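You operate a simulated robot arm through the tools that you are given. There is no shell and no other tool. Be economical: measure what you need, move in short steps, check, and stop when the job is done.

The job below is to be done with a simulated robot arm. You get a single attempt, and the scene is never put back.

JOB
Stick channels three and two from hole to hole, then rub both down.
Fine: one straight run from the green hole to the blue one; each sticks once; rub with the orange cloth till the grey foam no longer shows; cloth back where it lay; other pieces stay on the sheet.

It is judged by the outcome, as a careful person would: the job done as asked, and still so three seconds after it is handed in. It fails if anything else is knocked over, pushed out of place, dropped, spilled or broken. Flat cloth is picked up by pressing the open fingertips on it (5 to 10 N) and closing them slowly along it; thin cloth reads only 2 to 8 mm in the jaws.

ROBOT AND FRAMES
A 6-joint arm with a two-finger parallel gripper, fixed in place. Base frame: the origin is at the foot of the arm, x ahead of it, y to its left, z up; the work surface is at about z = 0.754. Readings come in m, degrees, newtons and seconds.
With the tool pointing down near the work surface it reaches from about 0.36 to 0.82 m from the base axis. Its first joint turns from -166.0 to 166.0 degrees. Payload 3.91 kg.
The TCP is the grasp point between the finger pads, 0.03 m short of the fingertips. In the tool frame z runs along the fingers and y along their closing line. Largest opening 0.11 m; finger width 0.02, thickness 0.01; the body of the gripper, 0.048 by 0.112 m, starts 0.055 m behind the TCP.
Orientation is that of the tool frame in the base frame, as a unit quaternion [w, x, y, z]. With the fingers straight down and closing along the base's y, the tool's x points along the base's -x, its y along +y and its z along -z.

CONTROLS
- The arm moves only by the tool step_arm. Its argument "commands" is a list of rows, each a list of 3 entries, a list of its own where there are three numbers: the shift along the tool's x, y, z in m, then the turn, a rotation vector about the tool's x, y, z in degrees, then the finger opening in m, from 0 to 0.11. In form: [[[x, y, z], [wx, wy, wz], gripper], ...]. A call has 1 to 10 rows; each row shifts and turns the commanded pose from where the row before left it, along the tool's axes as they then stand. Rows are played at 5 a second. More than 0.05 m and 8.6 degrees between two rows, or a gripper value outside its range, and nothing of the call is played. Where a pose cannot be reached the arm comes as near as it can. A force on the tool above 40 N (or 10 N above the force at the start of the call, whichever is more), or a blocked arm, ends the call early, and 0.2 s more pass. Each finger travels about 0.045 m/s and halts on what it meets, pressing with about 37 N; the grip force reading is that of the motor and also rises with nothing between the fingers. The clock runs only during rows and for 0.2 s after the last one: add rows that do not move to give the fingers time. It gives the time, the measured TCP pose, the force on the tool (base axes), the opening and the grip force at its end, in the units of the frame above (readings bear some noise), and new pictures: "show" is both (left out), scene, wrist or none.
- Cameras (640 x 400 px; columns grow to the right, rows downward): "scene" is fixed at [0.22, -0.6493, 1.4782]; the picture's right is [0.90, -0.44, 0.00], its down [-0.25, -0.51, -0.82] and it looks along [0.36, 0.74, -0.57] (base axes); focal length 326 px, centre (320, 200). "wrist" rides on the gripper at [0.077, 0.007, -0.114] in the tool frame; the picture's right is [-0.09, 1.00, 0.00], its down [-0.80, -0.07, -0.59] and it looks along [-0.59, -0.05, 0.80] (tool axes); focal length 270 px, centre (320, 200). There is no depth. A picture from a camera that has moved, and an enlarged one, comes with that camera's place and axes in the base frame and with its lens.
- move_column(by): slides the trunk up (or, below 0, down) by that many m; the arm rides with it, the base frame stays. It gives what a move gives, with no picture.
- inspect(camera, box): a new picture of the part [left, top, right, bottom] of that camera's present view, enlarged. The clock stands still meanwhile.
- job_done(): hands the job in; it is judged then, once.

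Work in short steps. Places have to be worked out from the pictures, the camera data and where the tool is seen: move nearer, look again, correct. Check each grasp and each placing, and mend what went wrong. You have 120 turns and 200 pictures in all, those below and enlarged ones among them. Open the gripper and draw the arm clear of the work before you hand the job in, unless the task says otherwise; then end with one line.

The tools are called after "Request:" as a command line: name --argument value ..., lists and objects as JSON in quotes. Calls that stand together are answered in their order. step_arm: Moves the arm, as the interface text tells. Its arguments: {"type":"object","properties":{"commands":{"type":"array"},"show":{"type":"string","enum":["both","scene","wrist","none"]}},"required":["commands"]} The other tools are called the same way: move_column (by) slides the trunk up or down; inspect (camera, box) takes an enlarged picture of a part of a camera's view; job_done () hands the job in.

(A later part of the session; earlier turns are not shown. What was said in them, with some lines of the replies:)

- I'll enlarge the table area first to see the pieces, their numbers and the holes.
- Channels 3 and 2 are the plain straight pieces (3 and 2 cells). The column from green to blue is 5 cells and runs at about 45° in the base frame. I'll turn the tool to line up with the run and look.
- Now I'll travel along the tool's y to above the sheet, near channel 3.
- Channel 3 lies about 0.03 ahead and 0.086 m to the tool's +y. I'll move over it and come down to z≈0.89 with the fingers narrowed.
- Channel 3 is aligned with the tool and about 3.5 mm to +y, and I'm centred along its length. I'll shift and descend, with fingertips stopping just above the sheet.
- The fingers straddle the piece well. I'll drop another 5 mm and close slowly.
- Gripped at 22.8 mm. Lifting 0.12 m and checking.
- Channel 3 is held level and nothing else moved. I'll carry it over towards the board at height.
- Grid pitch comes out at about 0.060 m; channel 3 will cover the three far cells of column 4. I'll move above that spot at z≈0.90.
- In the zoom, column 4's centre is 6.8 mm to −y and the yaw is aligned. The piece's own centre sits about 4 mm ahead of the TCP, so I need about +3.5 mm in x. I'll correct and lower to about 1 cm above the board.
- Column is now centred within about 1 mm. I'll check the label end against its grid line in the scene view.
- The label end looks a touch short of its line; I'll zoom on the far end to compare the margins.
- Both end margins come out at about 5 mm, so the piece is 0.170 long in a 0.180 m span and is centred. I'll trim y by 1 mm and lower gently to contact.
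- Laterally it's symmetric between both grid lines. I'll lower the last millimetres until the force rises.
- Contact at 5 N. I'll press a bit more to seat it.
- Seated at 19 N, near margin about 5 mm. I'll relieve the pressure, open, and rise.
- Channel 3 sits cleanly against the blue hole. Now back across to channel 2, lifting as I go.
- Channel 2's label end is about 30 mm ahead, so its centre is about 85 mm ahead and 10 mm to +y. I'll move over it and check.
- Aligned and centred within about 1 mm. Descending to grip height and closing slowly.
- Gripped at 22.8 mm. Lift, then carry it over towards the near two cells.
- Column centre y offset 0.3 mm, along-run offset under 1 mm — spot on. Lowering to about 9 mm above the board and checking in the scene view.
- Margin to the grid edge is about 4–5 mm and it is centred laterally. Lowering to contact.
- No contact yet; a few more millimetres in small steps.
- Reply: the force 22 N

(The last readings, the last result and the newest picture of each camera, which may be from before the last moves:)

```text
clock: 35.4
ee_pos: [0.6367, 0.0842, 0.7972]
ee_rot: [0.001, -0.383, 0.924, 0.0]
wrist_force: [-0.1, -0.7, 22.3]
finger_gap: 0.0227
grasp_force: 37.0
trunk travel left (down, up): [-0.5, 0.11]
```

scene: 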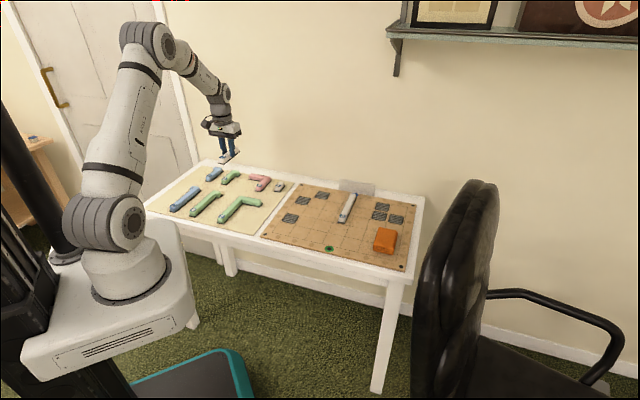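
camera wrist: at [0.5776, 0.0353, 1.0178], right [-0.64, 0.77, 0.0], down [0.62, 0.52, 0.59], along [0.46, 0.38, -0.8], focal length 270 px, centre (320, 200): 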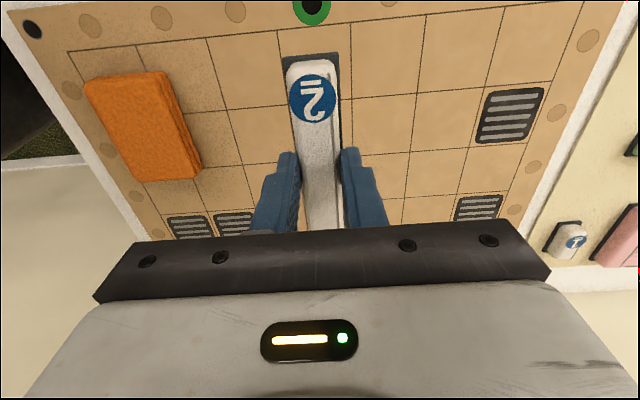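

Pressed at 22 N and stuck. Relieve, open, rise and check.

Request:
step_arm --commands '[[[0, 0, -0.0018], [0, 0, 0], 0.014], [[0, 0, 0], [0, 0, 0], 0.03], [[0, 0, 0], [0, 0, 0], 0.045], [[0, 0, 0], [0, 0, 0], 0.05], [[0, 0, 0], [0, 0, 0], 0.05], [[0, 0, -0.02], [0, 0, 0], 0.05], [[0, 0, -0.04], [0, 0, 0], 0.05], [[0, 0, -0.045], [0, 0, 0], 0.05], [[0, 0, -0.045], [0, 0, 0], 0.05], [[0, 0, 0], [0, 0, 0], 0.05]]' --show "wrist"

Request:
inspect --camera "scene" --box '[310, 175, 420, 260]'

```text
clock: 37.6
ee_pos: [0.6356, 0.0838, 0.9462]
ee_rot: [-0.001, -0.382, 0.924, 0.0]
wrist_force: [0.3, -0.7, 0.7]
finger_gap: 0.0501
grasp_force: 0.0
trunk travel left (down, up): [-0.5, 0.11]
camera wrist: at [0.5763, 0.0345, 1.0615], right [-0.64, 0.77, 0.0], down [0.62, 0.52, 0.59], along [0.45, 0.38, -0.8], focal length 270 px, centre (320, 200)
```

wrist: 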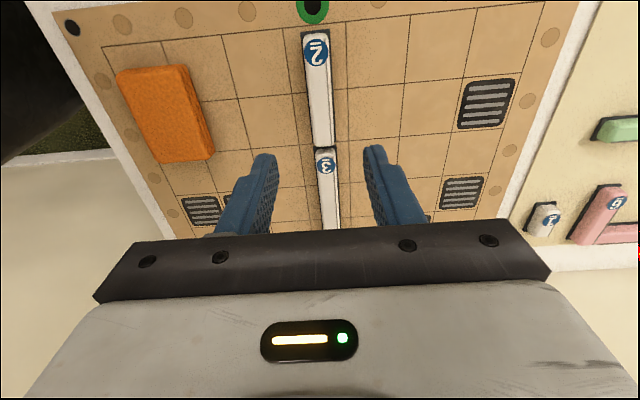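

```text
4.71 times, centred on (365, 218) of scene
camera zoom: at [0.22, -0.6493, 1.4782], right [0.9, -0.44, 0.0], down [-0.25, -0.51, -0.82], along [0.36, 0.74, -0.57], focal length 1532 px, centre (108, 118)
```

zoom: 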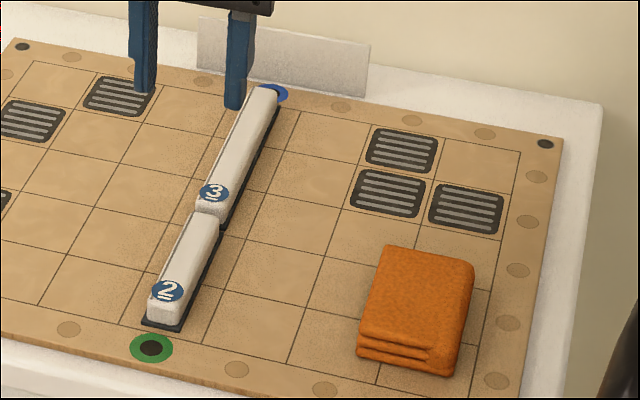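

Both channels form one straight run. Now a close look at the cloth.

Request:
inspect --camera "scene" --box '[364, 220, 412, 262]'

Request:
inspect --camera "wrist" --box '[60, 20, 260, 200]'

```text
9.52 times, centred on (388, 241) of scene
camera zoom: at [0.22, -0.6493, 1.4782], right [0.9, -0.44, 0.0], down [-0.25, -0.51, -0.82], along [0.36, 0.74, -0.57], focal length 3101 px, centre (-328, -190)
```

zoom: 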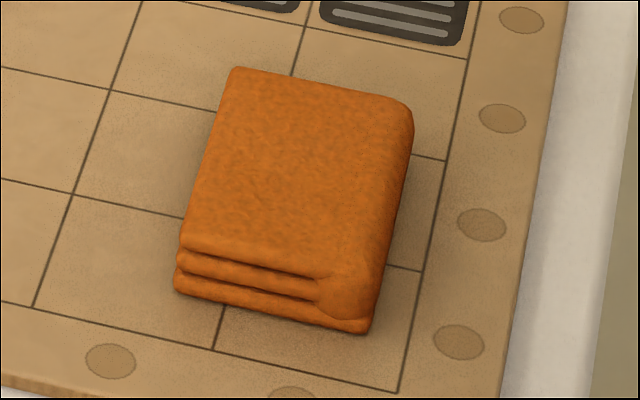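

```text
2.22 times, centred on (160, 110) of wrist
camera zoom: at [0.5763, 0.0345, 1.0615], right [-0.64, 0.77, 0.0], down [0.62, 0.52, 0.59], along [0.45, 0.38, -0.8], focal length 601 px, centre (676, 400)
```

zoom: 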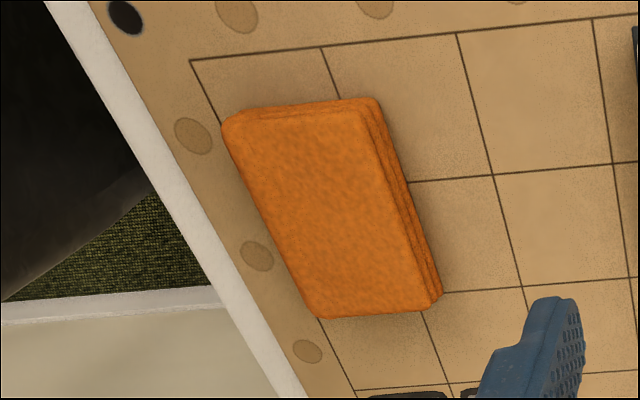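

The cloth is a firm folded pad of about 0.06×0.095 m, parallel to the run. I'll move above it with the fingers at 0.095 and look straight down.

Request:
step_arm --commands '[[[-0.002, -0.04, 0], [0, 0, 0], 0.07], [[-0.0025, -0.04, 0], [0, 0, 0], 0.09], [[-0.0025, -0.04, 0.02], [0, 0, 0], 0.1], [[-0.0025, -0.041, 0.02], [0, 0, 0], 0.1], [[0, 0, 0], [0, 0, 0], 0.1], [[0, 0, 0], [0, 0, 0], 0.1]]' --show "wrist"

Request:
inspect --camera "wrist" --box '[160, 0, 480, 240]'

```text
clock: 39.0
ee_pos: [0.7566, -0.0215, 0.9059]
ee_rot: [0.0, -0.383, 0.924, 0.0]
wrist_force: [-0.4, 0.0, 0.4]
finger_gap: 0.0999
grasp_force: 0.1
trunk travel left (down, up): [-0.5, 0.11]
camera wrist: at [0.6976, -0.0717, 1.0214], right [-0.64, 0.77, 0.0], down [0.62, 0.52, 0.59], along [0.46, 0.38, -0.8], focal length 270 px, centre (320, 200)
```

wrist: 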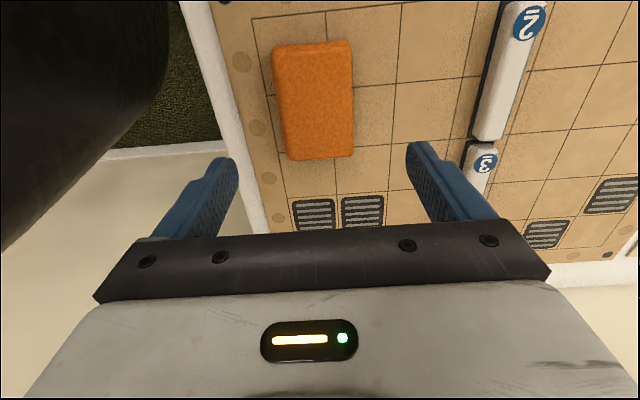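

```text
1.67 times, centred on (320, 120) of wrist
camera zoom: at [0.6976, -0.0717, 1.0214], right [-0.64, 0.77, 0.0], down [0.62, 0.52, 0.59], along [0.46, 0.38, -0.8], focal length 450 px, centre (320, 333)
```

zoom: 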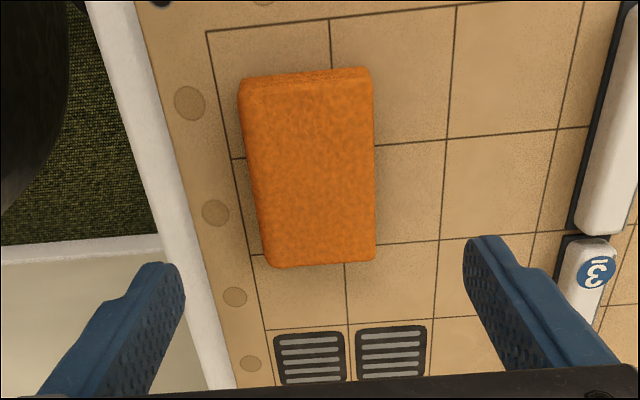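

The cloth is aligned with the tool, its centre 3 mm to −y. I'll shift, then descend with fingers straddling it, tips about 6 mm above the board.

Request:
step_arm --commands '[[[0, -0.003, 0.03], [0, 0, 0], 0.095], [[0, 0, 0.04], [0, 0, 0], 0.095], [[0, 0, 0.03], [0, 0, 0], 0.095], [[0, 0, 0.01], [0, 0, 0], 0.095], [[0, 0, 0], [0, 0, 0], 0.095]]' --show "wrist"

Request:
inspect --camera "scene" --box '[350, 200, 430, 260]'

```text
clock: 40.2
ee_pos: [0.7593, -0.024, 0.7953]
ee_rot: [0.0, -0.382, 0.924, 0.0]
wrist_force: [-1.0, -0.5, 0.1]
finger_gap: 0.095
grasp_force: 0.1
trunk travel left (down, up): [-0.5, 0.11]
camera wrist: at [0.7001, -0.074, 0.9108], right [-0.64, 0.77, 0.0], down [0.62, 0.52, 0.59], along [0.46, 0.38, -0.8], focal length 270 px, centre (320, 200)
```

wrist: 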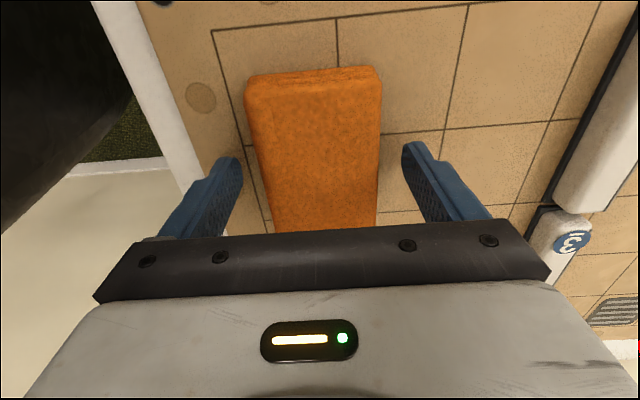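

```text
6.67 times, centred on (390, 230) of scene
camera zoom: at [0.22, -0.6493, 1.4782], right [0.9, -0.44, 0.0], down [-0.25, -0.51, -0.82], along [0.36, 0.74, -0.57], focal length 2171 px, centre (-147, 0)
```

zoom: 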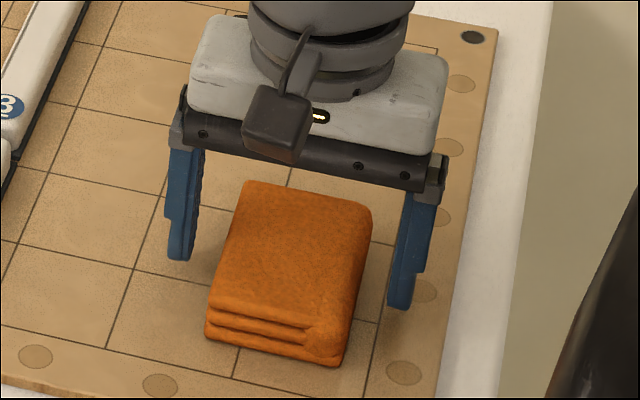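

Centred between the fingers. Closing slowly.

Request:
step_arm --commands '[[[0, 0, 0], [0, 0, 0], 0.085], [[0, 0, 0], [0, 0, 0], 0.078], [[0, 0, 0], [0, 0, 0], 0.072], [[0, 0, 0], [0, 0, 0], 0.067], [[0, 0, 0], [0, 0, 0], 0.063], [[0, 0, 0], [0, 0, 0], 0.06], [[0, 0, 0], [0, 0, 0], 0.057], [[0, 0, 0], [0, 0, 0], 0.055]]' --show "wrist"

Request:
inspect --camera "scene" --box '[350, 200, 430, 260]'

```text
clock: 42.0
ee_pos: [0.7602, -0.0249, 0.7968]
ee_rot: [0.001, -0.383, 0.924, 0.0]
wrist_force: [-0.2, 0.4, -0.4]
finger_gap: 0.065
grasp_force: 36.8
trunk travel left (down, up): [-0.5, 0.11]
camera wrist: at [0.7001, -0.0741, 0.9111], right [-0.64, 0.77, 0.0], down [0.62, 0.52, 0.59], along [0.46, 0.38, -0.8], focal length 270 px, centre (320, 200)
```

wrist: 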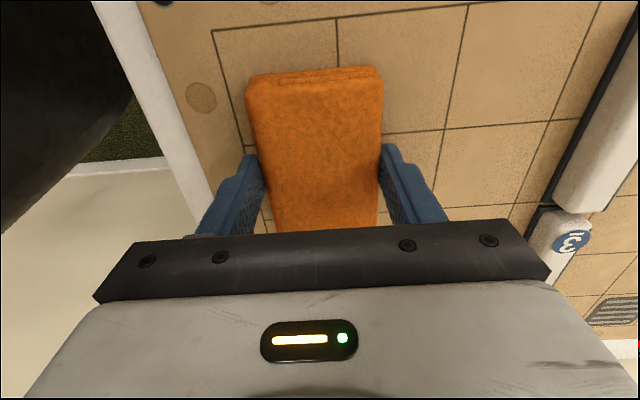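

```text
6.67 times, centred on (390, 230) of scene
camera zoom: at [0.22, -0.6493, 1.4782], right [0.9, -0.44, 0.0], down [-0.25, -0.51, -0.82], along [0.36, 0.74, -0.57], focal length 2171 px, centre (-147, 0)
```

zoom: 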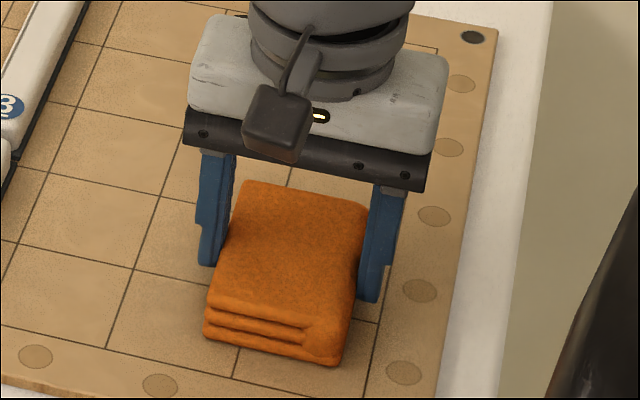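

The cloth is held firmly (65 mm, no crumpling). Lift 8 cm and move over channel 2.

Request:
step_arm --commands '[[[0, 0, -0.02], [0, 0, 0], 0.055], [[0, 0, -0.03], [0, 0, 0], 0.055], [[0, 0, -0.03], [0, 0, 0], 0.055], [[0.002, 0.04, 0], [0, 0, 0], 0.055], [[0.003, 0.041, 0], [0, 0, 0], 0.055], [[0.0025, 0.041, 0], [0, 0, 0], 0.055], [[0.0025, 0.041, 0], [0, 0, 0], 0.055], [[0, 0, 0], [0, 0, 0], 0.055]]' --show "wrist"

Request:
inspect --camera "scene" --box '[310, 180, 410, 255]'

```text
clock: 43.8
ee_pos: [0.6362, 0.083, 0.8761]
ee_rot: [0.0, -0.382, 0.924, 0.0]
wrist_force: [-0.9, -0.1, -0.3]
finger_gap: 0.0649
grasp_force: 36.9
trunk travel left (down, up): [-0.5, 0.11]
camera wrist: at [0.5773, 0.0345, 0.9912], right [-0.64, 0.77, 0.0], down [0.62, 0.52, 0.59], along [0.46, 0.38, -0.8], focal length 270 px, centre (320, 200)
```

wrist: 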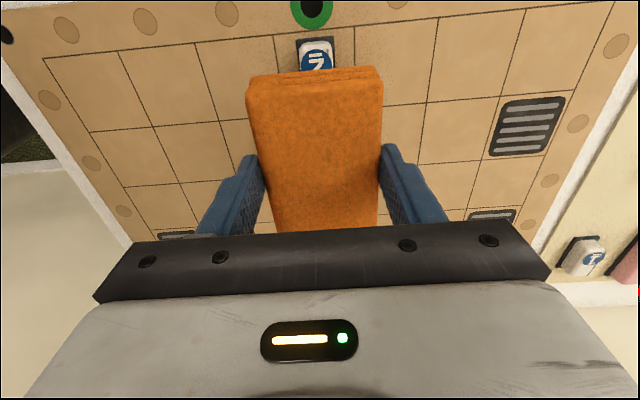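

```text
5.33 times, centred on (360, 218) of scene
camera zoom: at [0.22, -0.6493, 1.4782], right [0.9, -0.44, 0.0], down [-0.25, -0.51, -0.82], along [0.36, 0.74, -0.57], focal length 1737 px, centre (107, 107)
```

zoom: 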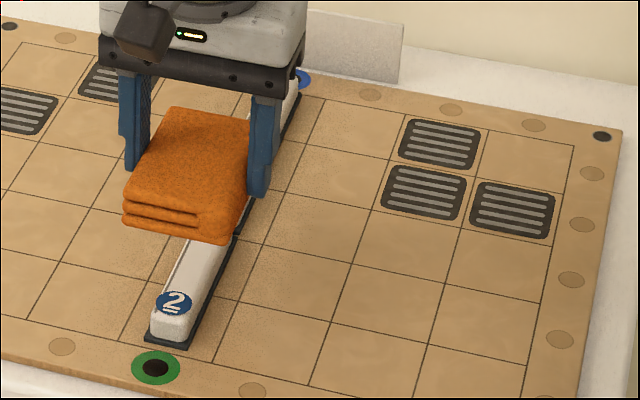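

The cloth is over channel 2. Lowering gently to contact.

Request:
step_arm --commands '[[[0, 0, 0.02], [0, 0, 0], 0.055], [[0, 0, 0.02], [0, 0, 0], 0.055], [[0, 0, 0.007], [0, 0, 0], 0.055], [[0, 0, 0.003], [0, 0, 0], 0.055], [[0, 0, 0.002], [0, 0, 0], 0.055], [[0, 0, 0], [0, 0, 0], 0.055]]' --show "none"

```text
clock: 45.2
ee_pos: [0.6364, 0.0837, 0.8235]
ee_rot: [0.0, -0.383, 0.924, 0.0]
wrist_force: [0.8, -0.2, -1.1]
finger_gap: 0.0649
grasp_force: 37.6
trunk travel left (down, up): [-0.5, 0.11]
```

Request:
step_arm --commands '[[[0, 0, 0.002], [0, 0, 0], 0.055], [[0, 0, 0.001], [0, 0, 0], 0.055], [[0, 0, 0.001], [0, 0, 0], 0.055], [[0, 0, 0], [0, 0, 0], 0.055]]' --show "scene"

Request:
inspect --camera "scene" --box '[310, 195, 374, 243]'

```text
clock: 46.2
ee_pos: [0.638, 0.0839, 0.82]
ee_rot: [0.0, -0.383, 0.924, 0.0]
wrist_force: [0.3, -0.1, -0.6]
finger_gap: 0.065
grasp_force: 37.0
trunk travel left (down, up): [-0.5, 0.11]
```

scene: 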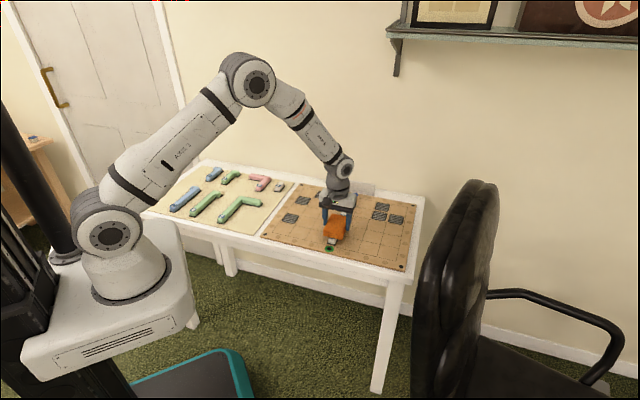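

```text
8.33 times, centred on (342, 219) of scene
camera zoom: at [0.22, -0.6493, 1.4782], right [0.9, -0.44, 0.0], down [-0.25, -0.51, -0.82], along [0.36, 0.74, -0.57], focal length 2714 px, centre (137, 42)
```

zoom: 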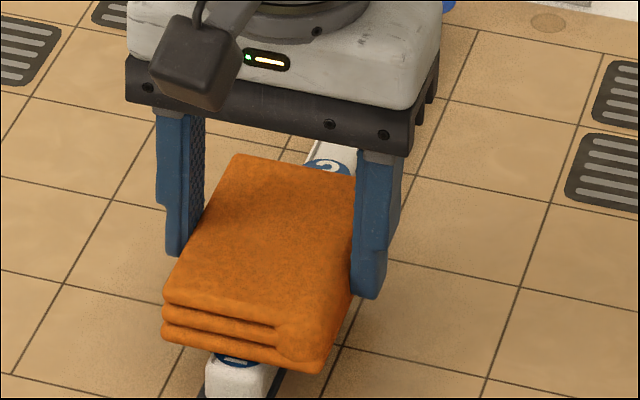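

Still free; a few millimetres more in 1 mm steps.

Request:
step_arm --commands '[[[0, 0, 0.001], [0, 0, 0], 0.055], [[0, 0, 0.001], [0, 0, 0], 0.055], [[0, 0, 0.001], [0, 0, 0], 0.055], [[0, 0, 0.0], [0, 0, 0], 0.055]]' --show "none"

```text
clock: 47.2
ee_pos: [0.6368, 0.0838, 0.8178]
ee_rot: [0.002, -0.382, 0.924, 0.0]
wrist_force: [-1.5, 0.1, 6.6]
finger_gap: 0.0649
grasp_force: 37.4
trunk travel left (down, up): [-0.5, 0.11]
```

Contact at 6.6 N. I'll press a bit harder and rub slowly toward the near end and back.

Request:
step_arm --commands '[[[0, 0, 0.001], [0, 0, 0], 0.055], [[0.005, 0, 0], [0, 0, 0], 0.055], [[0.01, 0, 0], [0, 0, 0], 0.055], [[0.01, 0, 0], [0, 0, 0], 0.055], [[0, 0, 0], [0, 0, 0], 0.055]]' --show "none"

Request:
inspect --camera "scene" --box '[310, 195, 374, 243]'

```text
clock: 48.4
ee_pos: [0.6188, 0.0657, 0.8185]
ee_rot: [0.001, -0.383, 0.924, 0.0]
wrist_force: [4.4, 3.2, 21.0]
finger_gap: 0.0646
grasp_force: 37.2
trunk travel left (down, up): [-0.5, 0.11]
```

```text
8.33 times, centred on (342, 219) of scene
camera zoom: at [0.22, -0.6493, 1.4782], right [0.9, -0.44, 0.0], down [-0.25, -0.51, -0.82], along [0.36, 0.74, -0.57], focal length 2714 px, centre (137, 42)
```

zoom: 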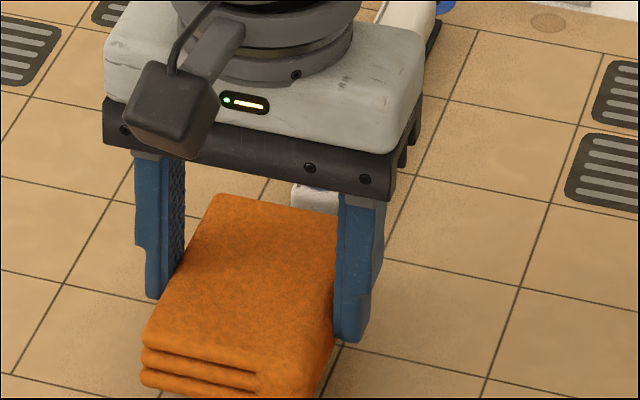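

Pressing at 21 N, friction about 5 N. I'll stroke back and forth over channel 2 only, staying clear of channel 3's end.

Request:
step_arm --commands '[[[-0.01, 0, 0], [0, 0, 0], 0.055], [[-0.015, 0, 0], [0, 0, 0], 0.055], [[-0.015, 0, 0], [0, 0, 0], 0.055], [[0.01, 0, 0], [0, 0, 0], 0.055], [[0.015, 0, 0], [0, 0, 0], 0.055], [[0.015, 0, 0], [0, 0, 0], 0.055], [[-0.01, 0, 0], [0, 0, 0], 0.055], [[-0.015, 0, 0], [0, 0, 0], 0.055], [[-0.015, 0, 0], [0, 0, 0], 0.055], [[0, 0, 0], [0, 0, 0], 0.055]]' --show "none"

Request:
inspect --camera "scene" --box '[318, 211, 366, 247]'

```text
clock: 50.6
ee_pos: [0.6455, 0.0936, 0.8174]
ee_rot: [0.001, -0.382, 0.924, 0.0]
wrist_force: [-4.9, -5.4, 19.4]
finger_gap: 0.0648
grasp_force: 36.8
trunk travel left (down, up): [-0.5, 0.11]
```

```text
11.11 times, centred on (342, 229) of scene
camera zoom: at [0.22, -0.6493, 1.4782], right [0.9, -0.44, 0.0], down [-0.25, -0.51, -0.82], along [0.36, 0.74, -0.57], focal length 3618 px, centre (76, -122)
```

zoom: 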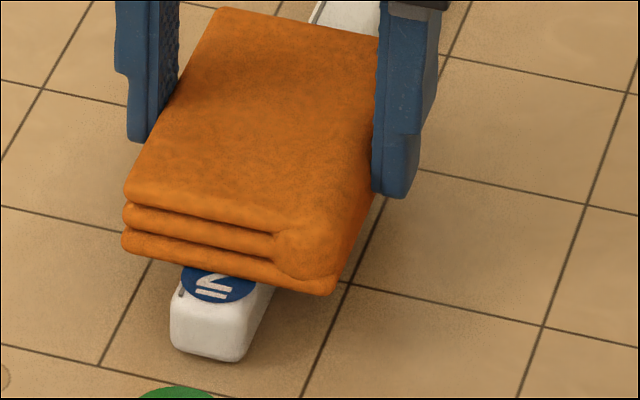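

The dark foam flange has disappeared at channel 2's near end. I'll lift the cloth straight up and move toward channel 3, then check the whole of channel 2.

Request:
step_arm --commands '[[[0, 0, -0.015], [0, 0, 0], 0.055], [[0, 0, -0.025], [0, 0, 0], 0.055], [[-0.035, 0, 0], [0, 0, 0], 0.055], [[-0.04, 0, 0], [0, 0, 0], 0.055], [[-0.04, 0, 0], [0, 0, 0], 0.055], [[-0.01, 0, 0], [0, 0, 0], 0.055], [[0, 0, 0], [0, 0, 0], 0.055]]' --show "none"

Request:
inspect --camera "scene" --box '[318, 195, 382, 243]'

Request:
inspect --camera "wrist" --box '[160, 0, 480, 240]'

```text
clock: 52.2
ee_pos: [0.7358, 0.1828, 0.8555]
ee_rot: [0.0, -0.383, 0.924, 0.0]
wrist_force: [0.5, -0.4, -0.8]
finger_gap: 0.0649
grasp_force: 36.9
trunk travel left (down, up): [-0.5, 0.11]
```

```text
8.33 times, centred on (350, 219) of scene
camera zoom: at [0.22, -0.6493, 1.4782], right [0.9, -0.44, 0.0], down [-0.25, -0.51, -0.82], along [0.36, 0.74, -0.57], focal length 2714 px, centre (70, 42)
```

zoom: 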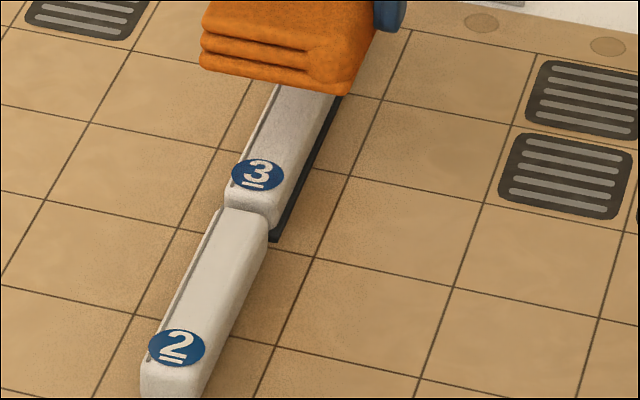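

```text
1.67 times, centred on (320, 120) of wrist
camera zoom: at [0.6763, 0.1338, 0.971], right [-0.64, 0.77, 0.0], down [0.62, 0.52, 0.59], along [0.46, 0.38, -0.8], focal length 450 px, centre (320, 333)
```

zoom: 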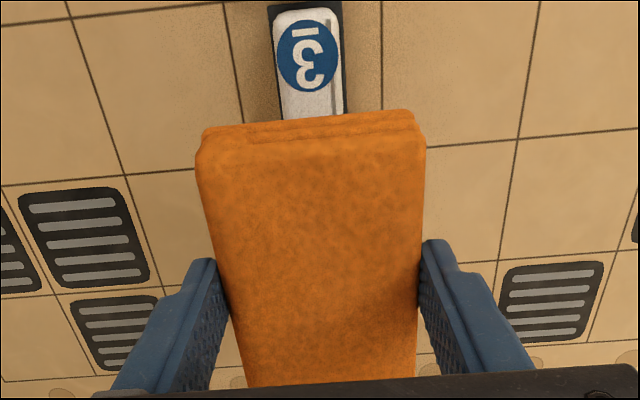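

Channel 2 shows no foam any more. Now I'll lower the cloth onto channel 3.

Request:
step_arm --commands '[[[0, 0, 0.02], [0, 0, 0], 0.055], [[0, 0, 0.014], [0, 0, 0], 0.055], [[0, 0, 0.003], [0, 0, 0], 0.055], [[0, 0, 0.0015], [0, 0, 0], 0.055], [[0, 0, 0], [0, 0, 0], 0.055]]' --show "none"

```text
clock: 53.4
ee_pos: [0.7351, 0.1825, 0.8174]
ee_rot: [0.0, -0.383, 0.924, 0.0]
wrist_force: [-0.3, 0.7, 1.0]
finger_gap: 0.065
grasp_force: 36.6
trunk travel left (down, up): [-0.5, 0.11]
```

Request:
step_arm --commands '[[[0, 0, 0.001], [0, 0, 0], 0.055], [[0, 0, 0.001], [0, 0, 0], 0.055], [[0, 0, 0.0005], [0, 0, 0], 0.055], [[0, 0, 0], [0, 0, 0], 0.055]]' --show "none"

```text
clock: 54.4
ee_pos: [0.7353, 0.1826, 0.817]
ee_rot: [0.002, -0.384, 0.923, -0.001]
wrist_force: [1.9, 1.9, 16.1]
finger_gap: 0.0649
grasp_force: 37.5
trunk travel left (down, up): [-0.5, 0.11]
```

16 N on channel 3. Stroke to the near end, then far end.

Request:
step_arm --commands '[[[0.01, 0, 0.0003], [0, 0, 0], 0.055], [[0.01, 0, 0], [0, 0, 0], 0.055], [[0.011, 0, 0], [0, 0, 0], 0.055], [[-0.01, 0, 0], [0, 0, 0], 0.055], [[-0.015, 0, 0], [0, 0, 0], 0.055], [[-0.015, 0, 0], [0, 0, 0], 0.055], [[-0.015, 0, 0], [0, 0, 0], 0.055], [[-0.015, 0, 0], [0, 0, 0], 0.055], [[-0.01, 0, 0], [0, 0, 0], 0.055], [[0, 0, 0], [0, 0, 0], 0.055]]' --show "none"

Request:
inspect --camera "scene" --box '[325, 175, 397, 229]'

```text
clock: 56.6
ee_pos: [0.7678, 0.2157, 0.8179]
ee_rot: [0.001, -0.383, 0.924, 0.0]
wrist_force: [-4.1, -4.9, 20.4]
finger_gap: 0.0649
grasp_force: 37.0
trunk travel left (down, up): [-0.5, 0.11]
```

```text
7.41 times, centred on (361, 202) of scene
camera zoom: at [0.22, -0.6493, 1.4782], right [0.9, -0.44, 0.0], down [-0.25, -0.51, -0.82], along [0.36, 0.74, -0.57], focal length 2412 px, centre (16, 185)
```

zoom: 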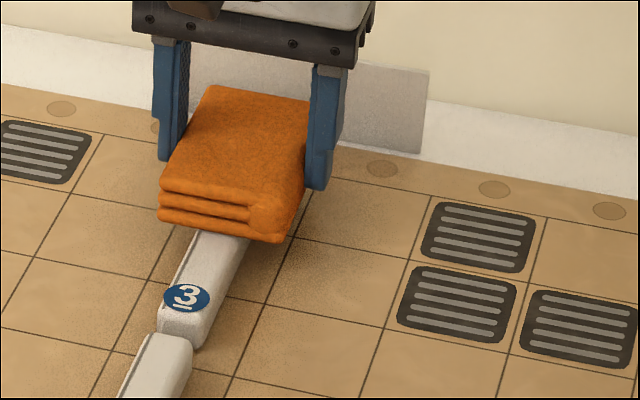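

The near part is done. One more back-and-forth stroke covering the far end, then lift.

Request:
step_arm --commands '[[[-0.007, 0, 0], [0, 0, 0], 0.055], [[0.01, 0, 0], [0, 0, 0], 0.055], [[0.015, 0, 0], [0, 0, 0], 0.055], [[0.015, 0, 0], [0, 0, 0], 0.055], [[-0.01, 0, 0], [0, 0, 0], 0.055], [[-0.015, 0, 0], [0, 0, 0], 0.055], [[-0.015, 0, 0], [0, 0, 0], 0.055], [[0, 0, 0], [0, 0, 0], 0.055], [[0, 0, -0.02], [0, 0, 0], 0.055], [[0, 0, -0.03], [0, 0, 0], 0.055]]' --show "none"

Request:
step_arm --commands '[[[0.02, -0.02, -0.02], [0, 0, 0], 0.055], [[0, -0.04, 0], [0, 0, 0], 0.055], [[0, -0.04, 0], [0, 0, 0], 0.055], [[0, -0.04, 0], [0, 0, 0], 0.055], [[0, 0, 0], [0, 0, 0], 0.055]]' --show "wrist"

Request:
inspect --camera "scene" --box '[320, 180, 392, 252]'

```text
clock: 58.8
ee_pos: [0.7745, 0.2228, 0.8631]
ee_rot: [-0.001, -0.383, 0.924, 0.0]
wrist_force: [0.2, 0.9, -0.1]
finger_gap: 0.0649
grasp_force: 37.0
trunk travel left (down, up): [-0.5, 0.11]
```

```text
clock: 60.0
ee_pos: [0.825, 0.1038, 0.8845]
ee_rot: [0.0, -0.384, 0.924, 0.001]
wrist_force: [0.1, -0.1, -1.0]
finger_gap: 0.0649
grasp_force: 36.9
out of reach, approached as far as the arm can: row 3, 4
trunk travel left (down, up): [-0.5, 0.11]
camera wrist: at [0.7662, 0.0536, 0.9997], right [-0.64, 0.77, 0.0], down [0.62, 0.52, 0.59], along [0.46, 0.38, -0.8], focal length 270 px, centre (320, 200)
```

wrist: 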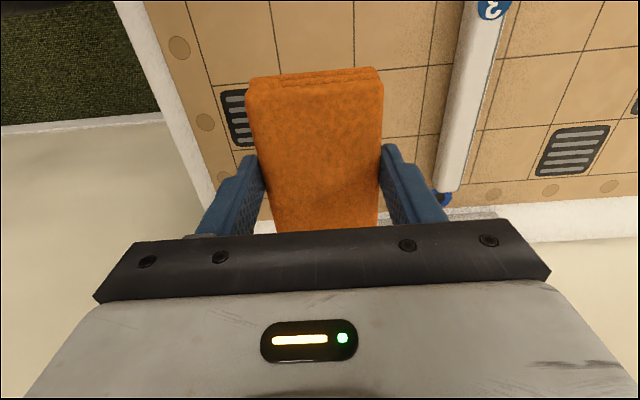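

```text
5.56 times, centred on (356, 216) of scene
camera zoom: at [0.22, -0.6493, 1.4782], right [0.9, -0.44, 0.0], down [-0.25, -0.51, -0.82], along [0.36, 0.74, -0.57], focal length 1809 px, centre (120, 111)
```

zoom: 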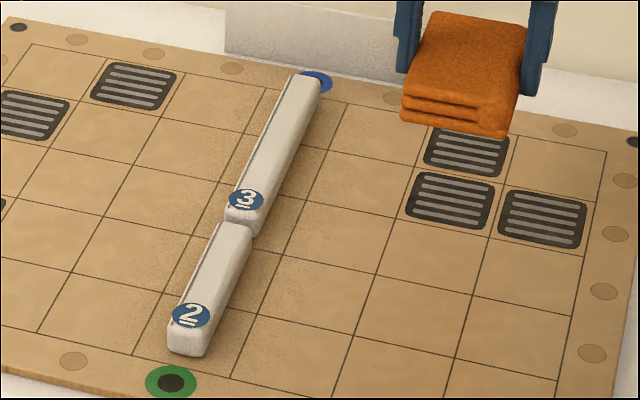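

Both channels are flat with no foam showing. Now I return the cloth: move to above its original spot (0.759, −0.024).

Request:
step_arm --commands '[[[0.035, -0.011, 0], [0, 0, 0], 0.055], [[0.034, -0.011, 0], [0, 0, 0], 0.055], [[0.034, -0.011, 0], [0, 0, 0], 0.055], [[0.034, -0.011, 0], [0, 0, 0], 0.055], [[0, 0, 0.03], [0, 0, 0], 0.055], [[0, 0, 0], [0, 0, 0], 0.055]]' --show "none"

```text
clock: 61.4
ee_pos: [0.7586, -0.0238, 0.8552]
ee_rot: [0.0, -0.383, 0.924, 0.0]
wrist_force: [0.4, -0.2, -1.1]
finger_gap: 0.0646
grasp_force: 37.1
trunk travel left (down, up): [-0.5, 0.11]
```

Within about 1 mm of the original spot; I'll trim it and lower toward the board.

Request:
step_arm --commands '[[[0, -0.001, 0.03], [0, 0, 0], 0.055], [[0, 0, 0.02], [0, 0, 0], 0.055], [[0, 0, 0.006], [0, 0, 0], 0.055], [[0, 0, 0.002], [0, 0, 0], 0.055], [[0, 0, 0], [0, 0, 0], 0.055]]' --show "wrist"

Request:
inspect --camera "scene" --box '[350, 200, 430, 260]'

```text
clock: 62.6
ee_pos: [0.7589, -0.0246, 0.797]
ee_rot: [-0.001, -0.382, 0.924, 0.0]
wrist_force: [-0.8, -0.4, -0.4]
finger_gap: 0.0648
grasp_force: 37.3
trunk travel left (down, up): [-0.5, 0.11]
camera wrist: at [0.7005, -0.0745, 0.9115], right [-0.64, 0.77, 0.0], down [0.62, 0.52, 0.59], along [0.46, 0.38, -0.8], focal length 270 px, centre (320, 200)
```

wrist: 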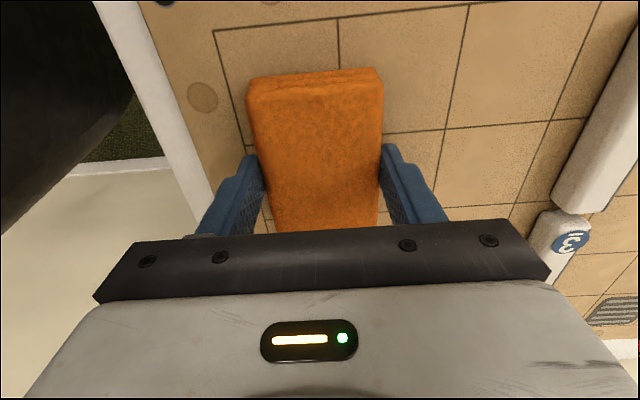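

```text
6.67 times, centred on (390, 230) of scene
camera zoom: at [0.22, -0.6493, 1.4782], right [0.9, -0.44, 0.0], down [-0.25, -0.51, -0.82], along [0.36, 0.74, -0.57], focal length 2171 px, centre (-147, 0)
```

zoom: 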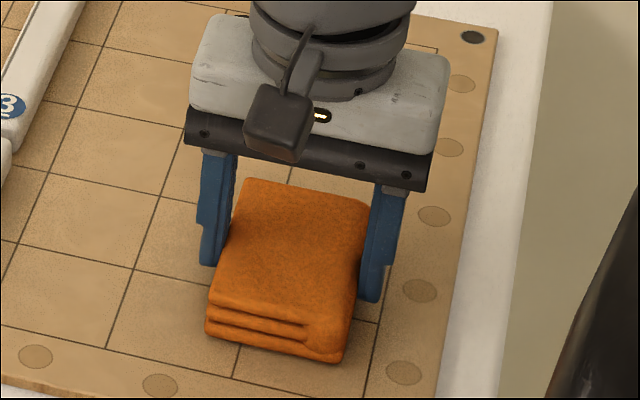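

The picture matches the original placing nearly pixel for pixel. I'll ease the last millimetre or two down, then check the force.

Request:
step_arm --commands '[[[0, 0, 0.001], [0, 0, 0], 0.055], [[0, 0, 0.0005], [0, 0, 0], 0.055], [[0, 0, 0], [0, 0, 0], 0.055]]' --show "none"

```text
clock: 63.4
ee_pos: [0.7583, -0.0255, 0.7949]
ee_rot: [0.0, -0.382, 0.924, 0.0]
wrist_force: [-1.1, 0.2, 3.2]
finger_gap: 0.065
grasp_force: 36.3
trunk travel left (down, up): [-0.5, 0.11]
```

It has touched down (3 N). Opening slowly and rising straight up.

Request:
step_arm --commands '[[[0, 0, 0], [0, 0, 0], 0.068], [[0, 0, 0], [0, 0, 0], 0.075], [[0, 0, 0], [0, 0, 0], 0.085], [[0, 0, 0], [0, 0, 0], 0.095], [[0, 0, 0], [0, 0, 0], 0.095], [[0, 0, -0.02], [0, 0, 0], 0.095], [[0, 0, -0.04], [0, 0, 0], 0.095], [[0, 0, -0.05], [0, 0, 0], 0.095], [[0, 0, -0.05], [0, 0, 0], 0.095], [[0, 0, 0], [0, 0, 0], 0.095]]' --show "none"

Request:
step_arm --commands '[[[0.04, 0.02, -0.015], [0, 0, 0], 0.095], [[0.04, 0.02, -0.015], [0, 0, 0], 0.095], [[0.04, 0.02, -0.015], [0, 0, 0], 0.095], [[0.04, 0.02, -0.015], [0, 0, 0], 0.095], [[0.04, 0.02, -0.015], [0, 0, 0], 0.095], [[0, 0, 0], [0, 0, 0], 0.095]]' --show "both"

Request:
inspect --camera "scene" --box '[310, 175, 420, 260]'

Request:
inspect --camera "scene" --box '[140, 150, 300, 250]'

```text
clock: 65.6
ee_pos: [0.7588, -0.025, 0.9559]
ee_rot: [0.0, -0.383, 0.924, -0.001]
wrist_force: [-0.1, -0.2, 0.3]
finger_gap: 0.0951
grasp_force: 0.2
trunk travel left (down, up): [-0.5, 0.11]
```

```text
clock: 67.0
ee_pos: [0.5469, -0.0952, 1.0302]
ee_rot: [0.0, -0.383, 0.924, 0.001]
wrist_force: [-0.5, 0.6, 0.0]
finger_gap: 0.0951
grasp_force: 0.1
trunk travel left (down, up): [-0.5, 0.11]
camera wrist: at [0.4877, -0.1456, 1.1444], right [-0.64, 0.77, 0.0], down [0.62, 0.52, 0.59], along [0.46, 0.38, -0.8], focal length 270 px, centre (320, 200)
```

scene: 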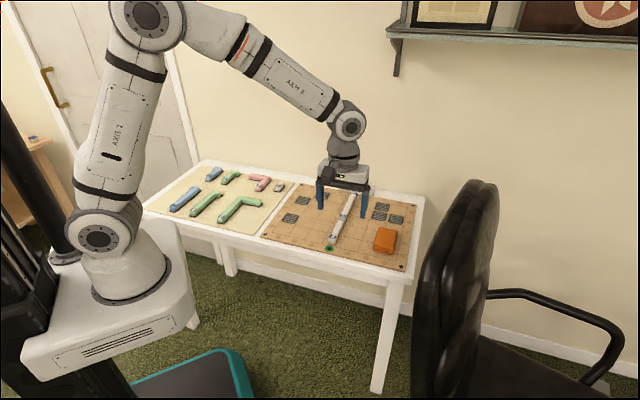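
wrist: 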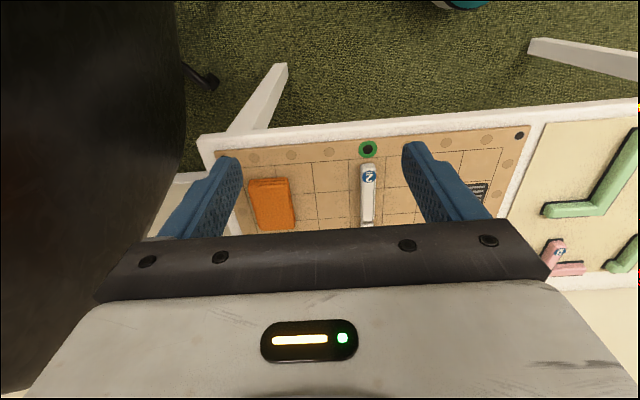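

```text
4.71 times, centred on (365, 218) of scene
camera zoom: at [0.22, -0.6493, 1.4782], right [0.9, -0.44, 0.0], down [-0.25, -0.51, -0.82], along [0.36, 0.74, -0.57], focal length 1532 px, centre (108, 118)
```

zoom: 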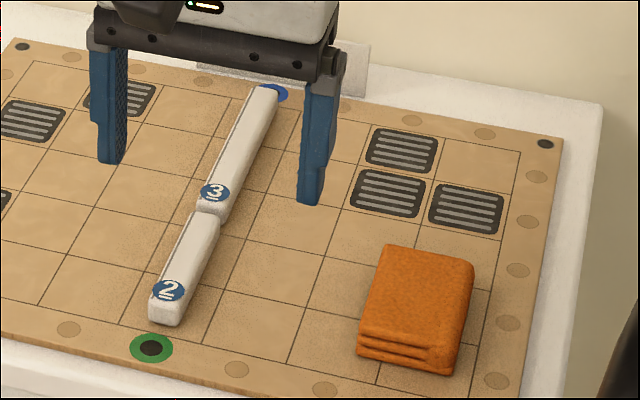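

```text
4.00 times, centred on (220, 200) of scene
camera zoom: at [0.22, -0.6493, 1.4782], right [0.9, -0.44, 0.0], down [-0.25, -0.51, -0.82], along [0.36, 0.74, -0.57], focal length 1302 px, centre (720, 200)
```

zoom: 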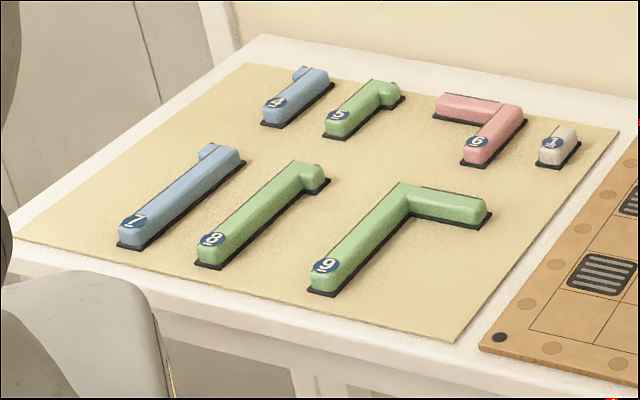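

Both channels are flush with no foam visible, the cloth is back where it lay, the other pieces are untouched and the arm is clear. Handing in.

Request:
job_done

```text
The job is handed in.
```

Channels three and two are stuck in one straight run from the green hole to the blue one and rubbed down until no foam shows. The cloth is back where it lay, and the other pieces are still on the sheet.
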